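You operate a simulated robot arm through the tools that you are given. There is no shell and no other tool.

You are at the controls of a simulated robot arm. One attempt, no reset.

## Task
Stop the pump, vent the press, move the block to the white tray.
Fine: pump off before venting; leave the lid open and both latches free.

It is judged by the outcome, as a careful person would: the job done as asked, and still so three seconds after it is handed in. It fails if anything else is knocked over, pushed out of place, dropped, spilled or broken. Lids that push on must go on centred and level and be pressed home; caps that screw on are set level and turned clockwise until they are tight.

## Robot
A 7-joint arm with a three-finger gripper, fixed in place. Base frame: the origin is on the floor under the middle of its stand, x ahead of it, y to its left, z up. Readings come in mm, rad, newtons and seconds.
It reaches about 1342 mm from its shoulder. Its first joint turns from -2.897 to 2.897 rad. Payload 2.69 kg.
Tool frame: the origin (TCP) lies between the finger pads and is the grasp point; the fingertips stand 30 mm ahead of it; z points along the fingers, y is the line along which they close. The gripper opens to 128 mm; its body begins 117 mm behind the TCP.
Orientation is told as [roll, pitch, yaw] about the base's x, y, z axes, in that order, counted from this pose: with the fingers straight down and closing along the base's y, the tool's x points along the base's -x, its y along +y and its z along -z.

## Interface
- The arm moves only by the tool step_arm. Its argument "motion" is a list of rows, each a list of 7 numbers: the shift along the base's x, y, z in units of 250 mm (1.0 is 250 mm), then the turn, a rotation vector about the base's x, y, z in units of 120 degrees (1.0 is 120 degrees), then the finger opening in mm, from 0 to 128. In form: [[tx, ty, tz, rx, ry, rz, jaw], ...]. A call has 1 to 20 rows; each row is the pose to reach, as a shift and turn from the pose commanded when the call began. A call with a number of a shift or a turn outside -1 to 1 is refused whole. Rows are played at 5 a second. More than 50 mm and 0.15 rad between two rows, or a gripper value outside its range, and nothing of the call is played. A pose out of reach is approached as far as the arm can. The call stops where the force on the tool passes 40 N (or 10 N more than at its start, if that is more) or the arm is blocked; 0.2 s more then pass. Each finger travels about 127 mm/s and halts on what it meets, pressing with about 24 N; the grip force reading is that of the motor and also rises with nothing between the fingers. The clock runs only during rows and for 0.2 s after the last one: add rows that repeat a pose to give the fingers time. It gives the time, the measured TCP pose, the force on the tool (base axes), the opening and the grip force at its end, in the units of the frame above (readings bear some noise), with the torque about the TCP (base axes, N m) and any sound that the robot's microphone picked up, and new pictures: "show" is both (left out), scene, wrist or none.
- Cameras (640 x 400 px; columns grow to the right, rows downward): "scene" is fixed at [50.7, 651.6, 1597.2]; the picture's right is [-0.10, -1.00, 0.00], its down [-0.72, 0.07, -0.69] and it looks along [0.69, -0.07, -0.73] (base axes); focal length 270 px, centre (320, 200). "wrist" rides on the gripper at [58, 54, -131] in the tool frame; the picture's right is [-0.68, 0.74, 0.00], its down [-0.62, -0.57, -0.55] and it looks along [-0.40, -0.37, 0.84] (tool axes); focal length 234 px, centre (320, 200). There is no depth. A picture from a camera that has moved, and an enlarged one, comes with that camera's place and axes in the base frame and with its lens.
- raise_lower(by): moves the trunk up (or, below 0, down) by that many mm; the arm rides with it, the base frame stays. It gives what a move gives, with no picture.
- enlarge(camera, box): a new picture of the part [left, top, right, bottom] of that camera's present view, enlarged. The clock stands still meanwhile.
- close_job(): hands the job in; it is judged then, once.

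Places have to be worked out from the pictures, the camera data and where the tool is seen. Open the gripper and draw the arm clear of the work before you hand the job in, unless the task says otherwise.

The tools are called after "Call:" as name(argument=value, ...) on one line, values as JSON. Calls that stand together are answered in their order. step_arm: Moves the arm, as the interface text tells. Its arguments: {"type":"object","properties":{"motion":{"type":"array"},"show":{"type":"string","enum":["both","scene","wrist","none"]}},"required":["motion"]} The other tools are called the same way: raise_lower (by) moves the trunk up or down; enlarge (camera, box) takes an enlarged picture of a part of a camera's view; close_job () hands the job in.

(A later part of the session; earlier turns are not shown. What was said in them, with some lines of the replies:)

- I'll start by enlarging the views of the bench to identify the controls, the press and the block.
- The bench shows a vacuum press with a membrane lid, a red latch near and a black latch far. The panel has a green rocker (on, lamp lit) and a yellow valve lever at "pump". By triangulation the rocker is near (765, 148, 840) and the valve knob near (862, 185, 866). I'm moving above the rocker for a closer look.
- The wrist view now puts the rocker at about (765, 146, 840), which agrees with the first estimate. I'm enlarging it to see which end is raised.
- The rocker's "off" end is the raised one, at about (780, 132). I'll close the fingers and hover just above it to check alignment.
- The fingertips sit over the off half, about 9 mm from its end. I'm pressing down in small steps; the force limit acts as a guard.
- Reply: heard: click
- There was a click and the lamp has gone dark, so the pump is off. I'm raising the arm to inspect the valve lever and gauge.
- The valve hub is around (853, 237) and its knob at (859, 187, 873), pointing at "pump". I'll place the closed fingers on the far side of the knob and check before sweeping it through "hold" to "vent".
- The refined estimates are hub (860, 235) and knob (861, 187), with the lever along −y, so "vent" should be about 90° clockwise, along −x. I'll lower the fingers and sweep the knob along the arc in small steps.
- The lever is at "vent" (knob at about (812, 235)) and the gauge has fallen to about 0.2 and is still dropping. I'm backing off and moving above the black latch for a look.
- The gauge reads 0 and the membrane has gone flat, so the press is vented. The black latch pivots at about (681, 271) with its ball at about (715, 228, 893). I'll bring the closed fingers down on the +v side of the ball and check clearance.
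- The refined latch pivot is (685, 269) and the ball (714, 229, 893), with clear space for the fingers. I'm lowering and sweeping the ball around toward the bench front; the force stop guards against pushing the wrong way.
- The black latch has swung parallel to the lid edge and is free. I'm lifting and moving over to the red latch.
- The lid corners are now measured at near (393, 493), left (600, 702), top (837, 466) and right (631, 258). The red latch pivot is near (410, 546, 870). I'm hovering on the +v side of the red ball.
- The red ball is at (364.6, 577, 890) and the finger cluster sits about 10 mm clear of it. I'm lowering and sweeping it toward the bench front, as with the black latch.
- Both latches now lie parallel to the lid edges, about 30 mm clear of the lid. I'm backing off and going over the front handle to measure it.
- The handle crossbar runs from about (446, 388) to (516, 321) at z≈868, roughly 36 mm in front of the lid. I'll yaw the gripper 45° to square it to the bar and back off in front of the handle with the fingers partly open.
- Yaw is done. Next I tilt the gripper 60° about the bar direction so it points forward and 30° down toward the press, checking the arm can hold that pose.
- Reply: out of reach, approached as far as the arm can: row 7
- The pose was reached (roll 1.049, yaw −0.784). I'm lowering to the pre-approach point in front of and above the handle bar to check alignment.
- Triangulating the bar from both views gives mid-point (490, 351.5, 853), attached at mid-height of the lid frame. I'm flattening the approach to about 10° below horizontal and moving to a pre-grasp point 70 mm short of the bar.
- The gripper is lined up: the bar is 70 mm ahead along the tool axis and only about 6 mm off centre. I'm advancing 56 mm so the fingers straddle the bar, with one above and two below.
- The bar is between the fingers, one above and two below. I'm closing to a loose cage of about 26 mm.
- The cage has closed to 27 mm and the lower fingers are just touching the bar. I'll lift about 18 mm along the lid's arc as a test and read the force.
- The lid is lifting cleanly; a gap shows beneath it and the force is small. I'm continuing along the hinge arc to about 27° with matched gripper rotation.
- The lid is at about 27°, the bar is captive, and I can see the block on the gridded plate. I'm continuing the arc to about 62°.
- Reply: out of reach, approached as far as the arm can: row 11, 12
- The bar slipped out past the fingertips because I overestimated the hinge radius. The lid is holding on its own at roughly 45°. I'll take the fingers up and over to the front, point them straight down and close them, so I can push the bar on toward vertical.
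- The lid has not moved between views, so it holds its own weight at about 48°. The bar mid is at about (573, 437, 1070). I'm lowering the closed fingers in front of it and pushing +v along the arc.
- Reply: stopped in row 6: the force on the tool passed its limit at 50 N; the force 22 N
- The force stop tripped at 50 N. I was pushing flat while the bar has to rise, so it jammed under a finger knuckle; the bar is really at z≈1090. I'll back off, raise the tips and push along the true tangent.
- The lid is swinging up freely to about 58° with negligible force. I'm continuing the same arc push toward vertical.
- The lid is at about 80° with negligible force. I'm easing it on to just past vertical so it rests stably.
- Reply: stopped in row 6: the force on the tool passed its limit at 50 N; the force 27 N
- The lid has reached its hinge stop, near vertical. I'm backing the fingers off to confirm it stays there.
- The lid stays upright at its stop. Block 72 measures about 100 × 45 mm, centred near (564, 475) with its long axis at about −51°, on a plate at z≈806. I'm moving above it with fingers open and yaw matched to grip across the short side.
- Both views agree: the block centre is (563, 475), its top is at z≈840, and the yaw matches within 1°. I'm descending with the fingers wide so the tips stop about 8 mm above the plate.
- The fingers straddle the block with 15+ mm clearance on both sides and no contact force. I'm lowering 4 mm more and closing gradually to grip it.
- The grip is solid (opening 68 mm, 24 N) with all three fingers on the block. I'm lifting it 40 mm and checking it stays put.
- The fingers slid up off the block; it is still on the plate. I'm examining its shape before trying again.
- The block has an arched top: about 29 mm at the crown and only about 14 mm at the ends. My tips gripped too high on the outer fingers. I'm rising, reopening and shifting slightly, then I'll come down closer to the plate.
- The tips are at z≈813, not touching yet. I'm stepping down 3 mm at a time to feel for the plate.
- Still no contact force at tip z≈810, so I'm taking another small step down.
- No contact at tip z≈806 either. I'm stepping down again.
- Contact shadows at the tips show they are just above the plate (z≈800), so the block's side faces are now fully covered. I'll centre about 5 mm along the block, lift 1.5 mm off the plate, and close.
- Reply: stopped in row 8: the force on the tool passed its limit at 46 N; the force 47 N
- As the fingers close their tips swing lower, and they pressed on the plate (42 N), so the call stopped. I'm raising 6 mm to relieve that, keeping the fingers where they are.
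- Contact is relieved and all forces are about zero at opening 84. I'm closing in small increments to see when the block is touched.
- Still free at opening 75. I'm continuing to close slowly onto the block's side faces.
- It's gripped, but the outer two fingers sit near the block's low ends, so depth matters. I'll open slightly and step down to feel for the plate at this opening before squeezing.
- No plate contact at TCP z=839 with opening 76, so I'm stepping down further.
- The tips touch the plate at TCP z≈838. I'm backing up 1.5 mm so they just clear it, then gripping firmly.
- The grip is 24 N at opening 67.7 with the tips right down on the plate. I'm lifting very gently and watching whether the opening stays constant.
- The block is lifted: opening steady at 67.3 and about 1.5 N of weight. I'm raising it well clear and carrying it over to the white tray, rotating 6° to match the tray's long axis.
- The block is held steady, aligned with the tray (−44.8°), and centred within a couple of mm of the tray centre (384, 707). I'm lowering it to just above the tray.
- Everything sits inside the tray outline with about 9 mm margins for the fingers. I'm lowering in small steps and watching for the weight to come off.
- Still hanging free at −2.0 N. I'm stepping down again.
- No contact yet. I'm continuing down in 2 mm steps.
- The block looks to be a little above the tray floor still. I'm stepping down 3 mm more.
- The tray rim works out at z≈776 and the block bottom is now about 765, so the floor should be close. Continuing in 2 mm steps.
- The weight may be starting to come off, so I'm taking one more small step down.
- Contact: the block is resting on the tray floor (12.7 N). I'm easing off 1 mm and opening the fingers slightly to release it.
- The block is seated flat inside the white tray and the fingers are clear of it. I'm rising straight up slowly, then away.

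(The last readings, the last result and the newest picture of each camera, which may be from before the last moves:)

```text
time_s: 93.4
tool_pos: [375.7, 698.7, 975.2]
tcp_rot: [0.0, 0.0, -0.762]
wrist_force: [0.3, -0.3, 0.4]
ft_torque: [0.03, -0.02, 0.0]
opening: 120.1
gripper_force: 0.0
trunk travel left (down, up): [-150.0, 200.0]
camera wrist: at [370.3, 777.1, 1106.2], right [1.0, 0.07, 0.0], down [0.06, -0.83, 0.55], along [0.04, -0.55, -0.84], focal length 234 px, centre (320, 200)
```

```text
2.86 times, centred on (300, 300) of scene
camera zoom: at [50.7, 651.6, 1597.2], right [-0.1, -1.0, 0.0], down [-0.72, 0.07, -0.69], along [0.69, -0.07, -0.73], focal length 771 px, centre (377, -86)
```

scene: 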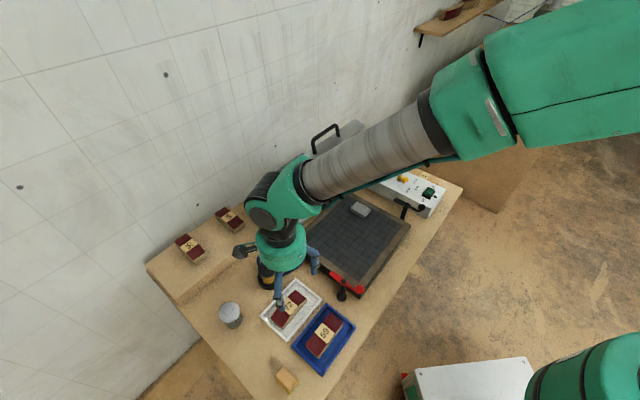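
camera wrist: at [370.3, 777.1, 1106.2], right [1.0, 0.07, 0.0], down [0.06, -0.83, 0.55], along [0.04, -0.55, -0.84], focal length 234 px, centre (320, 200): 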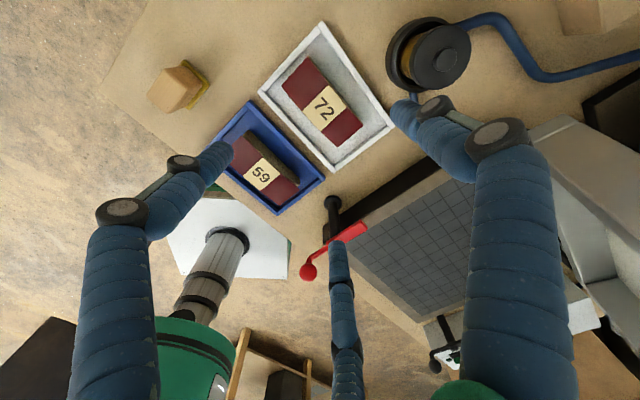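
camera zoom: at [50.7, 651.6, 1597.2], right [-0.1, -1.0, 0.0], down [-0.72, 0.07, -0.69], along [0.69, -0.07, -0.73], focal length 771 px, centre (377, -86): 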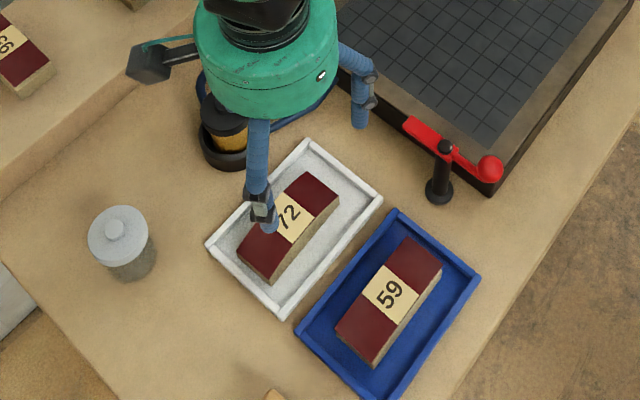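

Block 72 lies flat and fully inside the white tray. I'm drawing the arm up and back, clear of the bench.

Call:
step_arm(motion=[[0, 0, 0.18, 0, 0, 0, 120], [0, 0, 0.36, 0, 0, 0, 120], [0, -0.02, 0.54, 0, 0, 0, 120], [0, -0.06, 0.72, 0, 0, 0, 120], [0, -0.14, 0.88, 0, 0, 0, 120], [0, -0.28, 0.96, 0, 0, 0, 120], [0, -0.46, 1.0, 0, 0, 0, 120], [0, -0.64, 1.0, 0, 0, 0, 120], [0, -0.82, 1.0, 0, 0, 0, 120], [0, -1.0, 1.0, 0, 0, 0, 120], [0, -1.0, 1.0, 0, 0, 0, 120]])

Call:
enlarge(camera="scene", box=[220, 100, 480, 380])

Call:
enlarge(camera="scene", box=[340, 130, 470, 220])

Call:
enlarge(camera="scene", box=[220, 230, 380, 370])

```text
time_s: 95.8
tool_pos: [376.5, 448.6, 1228.3]
tcp_rot: [0.0, 0.001, -0.761]
wrist_force: [-0.7, -0.6, 0.4]
ft_torque: [0.08, 0.0, -0.01]
opening: 120.0
gripper_force: 0.2
trunk travel left (down, up): [-150.0, 200.0]
camera wrist: at [370.2, 527.6, 1359.8], right [1.0, 0.07, 0.0], down [0.06, -0.83, 0.55], along [0.04, -0.55, -0.84], focal length 234 px, centre (320, 200)
```

scene: 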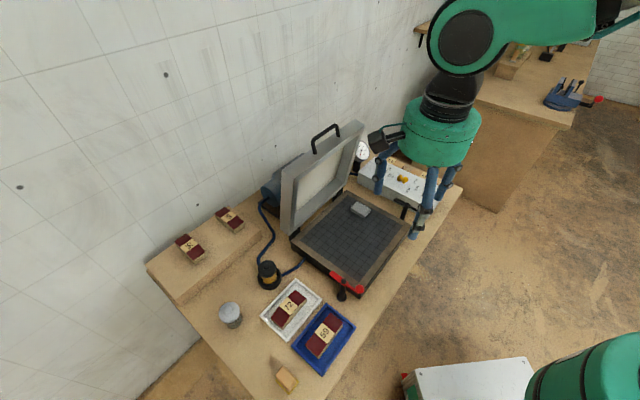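
wrist: 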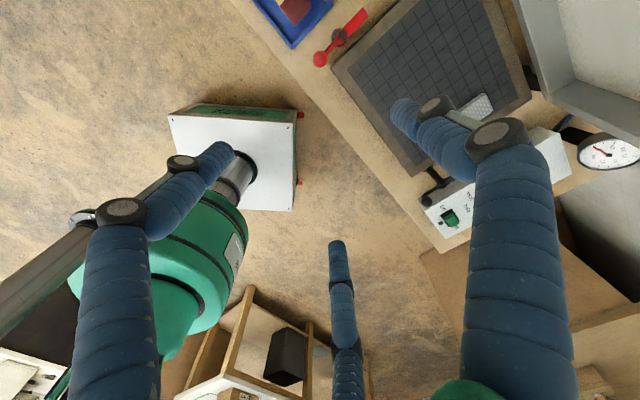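

```text
1.43 times, centred on (350, 240) of scene
camera zoom: at [50.7, 651.6, 1597.2], right [-0.1, -1.0, 0.0], down [-0.72, 0.07, -0.69], along [0.69, -0.07, -0.73], focal length 385 px, centre (277, 143)
```

zoom: 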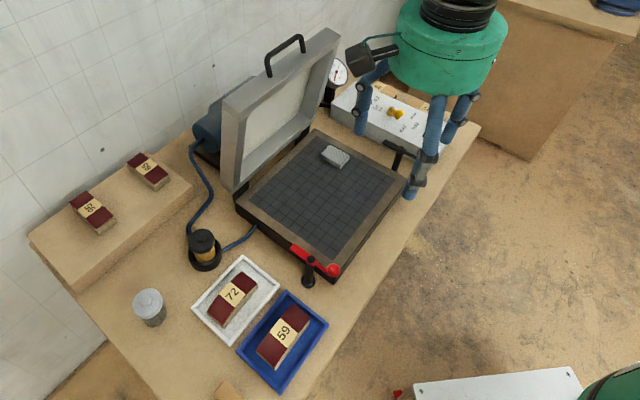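

```text
4.44 times, centred on (405, 175) of scene
camera zoom: at [50.7, 651.6, 1597.2], right [-0.1, -1.0, 0.0], down [-0.72, 0.07, -0.69], along [0.69, -0.07, -0.73], focal length 1199 px, centre (-58, 311)
```

zoom: 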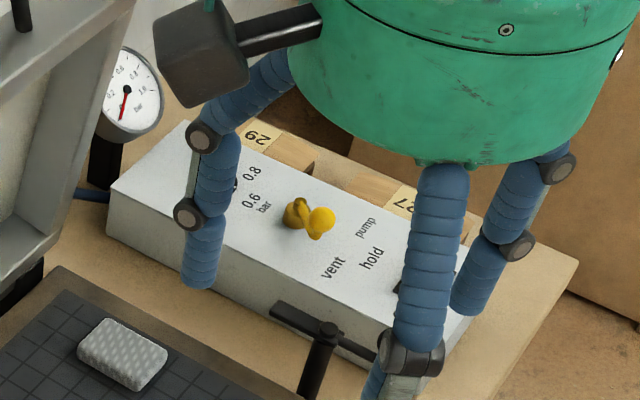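

```text
2.86 times, centred on (300, 300) of scene
camera zoom: at [50.7, 651.6, 1597.2], right [-0.1, -1.0, 0.0], down [-0.72, 0.07, -0.69], along [0.69, -0.07, -0.73], focal length 771 px, centre (377, -86)
```

zoom: 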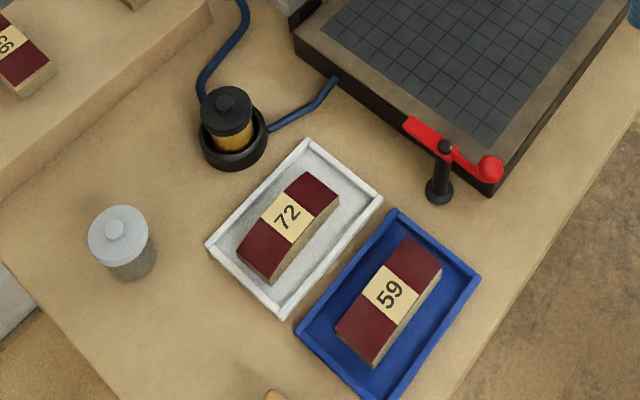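

Everything looks right: block 72 in the white tray, lid open, both latches swung aside, valve at vent, gauge at 0. I'm moving the arm a bit farther off to check the rocker unobstructed.

Call:
step_arm(motion=[[0, -0.18, 0.05, 0, 0, 0, 120], [0, -0.36, 0.1, 0, 0, 0, 120], [0, -0.54, 0.15, 0, 0, 0, 120], [0, -0.72, 0.2, 0, 0, 0, 120], [0, -0.72, 0.2, 0, 0, 0, 120]])

Call:
enlarge(camera="scene", box=[340, 110, 470, 220])

Call:
enlarge(camera="scene", box=[260, 110, 420, 310])

```text
time_s: 97.0
tool_pos: [377.4, 269.2, 1277.8]
tcp_rot: [0.002, 0.0, -0.762]
wrist_force: [-0.2, -0.7, 0.9]
ft_torque: [0.1, -0.02, 0.0]
opening: 120.0
gripper_force: 0.1
trunk travel left (down, up): [-150.0, 200.0]
camera wrist: at [372.0, 348.9, 1408.9], right [1.0, 0.07, 0.0], down [0.06, -0.83, 0.55], along [0.04, -0.55, -0.84], focal length 234 px, centre (320, 200)
```

scene: 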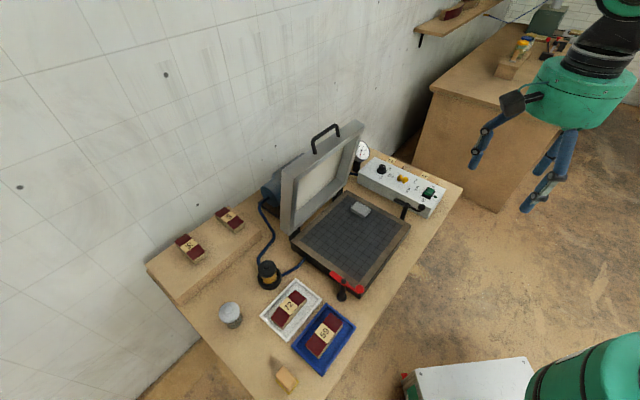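
wrist: 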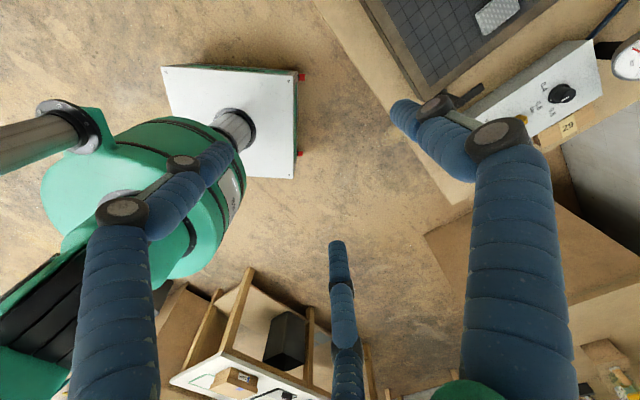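

```text
3.64 times, centred on (405, 165) of scene
camera zoom: at [50.7, 651.6, 1597.2], right [-0.1, -1.0, 0.0], down [-0.72, 0.07, -0.69], along [0.69, -0.07, -0.73], focal length 981 px, centre (11, 327)
```

zoom: 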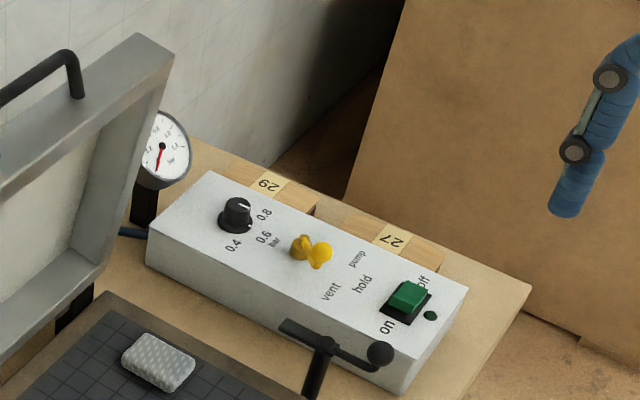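

```text
2.00 times, centred on (340, 210) of scene
camera zoom: at [50.7, 651.6, 1597.2], right [-0.1, -1.0, 0.0], down [-0.72, 0.07, -0.69], along [0.69, -0.07, -0.73], focal length 539 px, centre (280, 180)
```

zoom: 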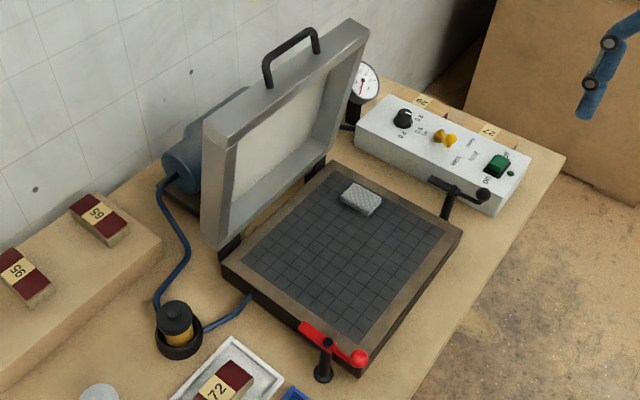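

Final check: pump off with the lamp dark, valve at vent, gauge at zero, and lid standing open. Both latches are free, block 72 is in the white tray, nothing else has moved, and the arm is clear with its gripper open. I'm handing the job in.

Call:
close_job()

```text
The job is handed in.
```

The job is done and handed in. I stopped the pump, vented the press, and moved block 72 from the press into the white tray.

- **Pump and vent:** I switched the pump off first and its lamp went dark. Then I turned the valve to vent, and the gauge reads zero.
- **Press:** The lid stands open at its hinge stop. Both latches are swung aside, clear of the lid.
- **Block:** Block 72 lies flat inside the white tray. My first grip slipped as I lifted, and the block stayed on the press plate. The second grip, set lower, held.
- **Force stops:** Three moves tripped the force limit, at 46–50 N: two while pushing the lid open and one when the fingertips pressed on the press plate. I backed off each time and saw no damage.
- **Surroundings:** The last pictures show nothing else moved or knocked over. The arm is clear of the bench with its gripper open.
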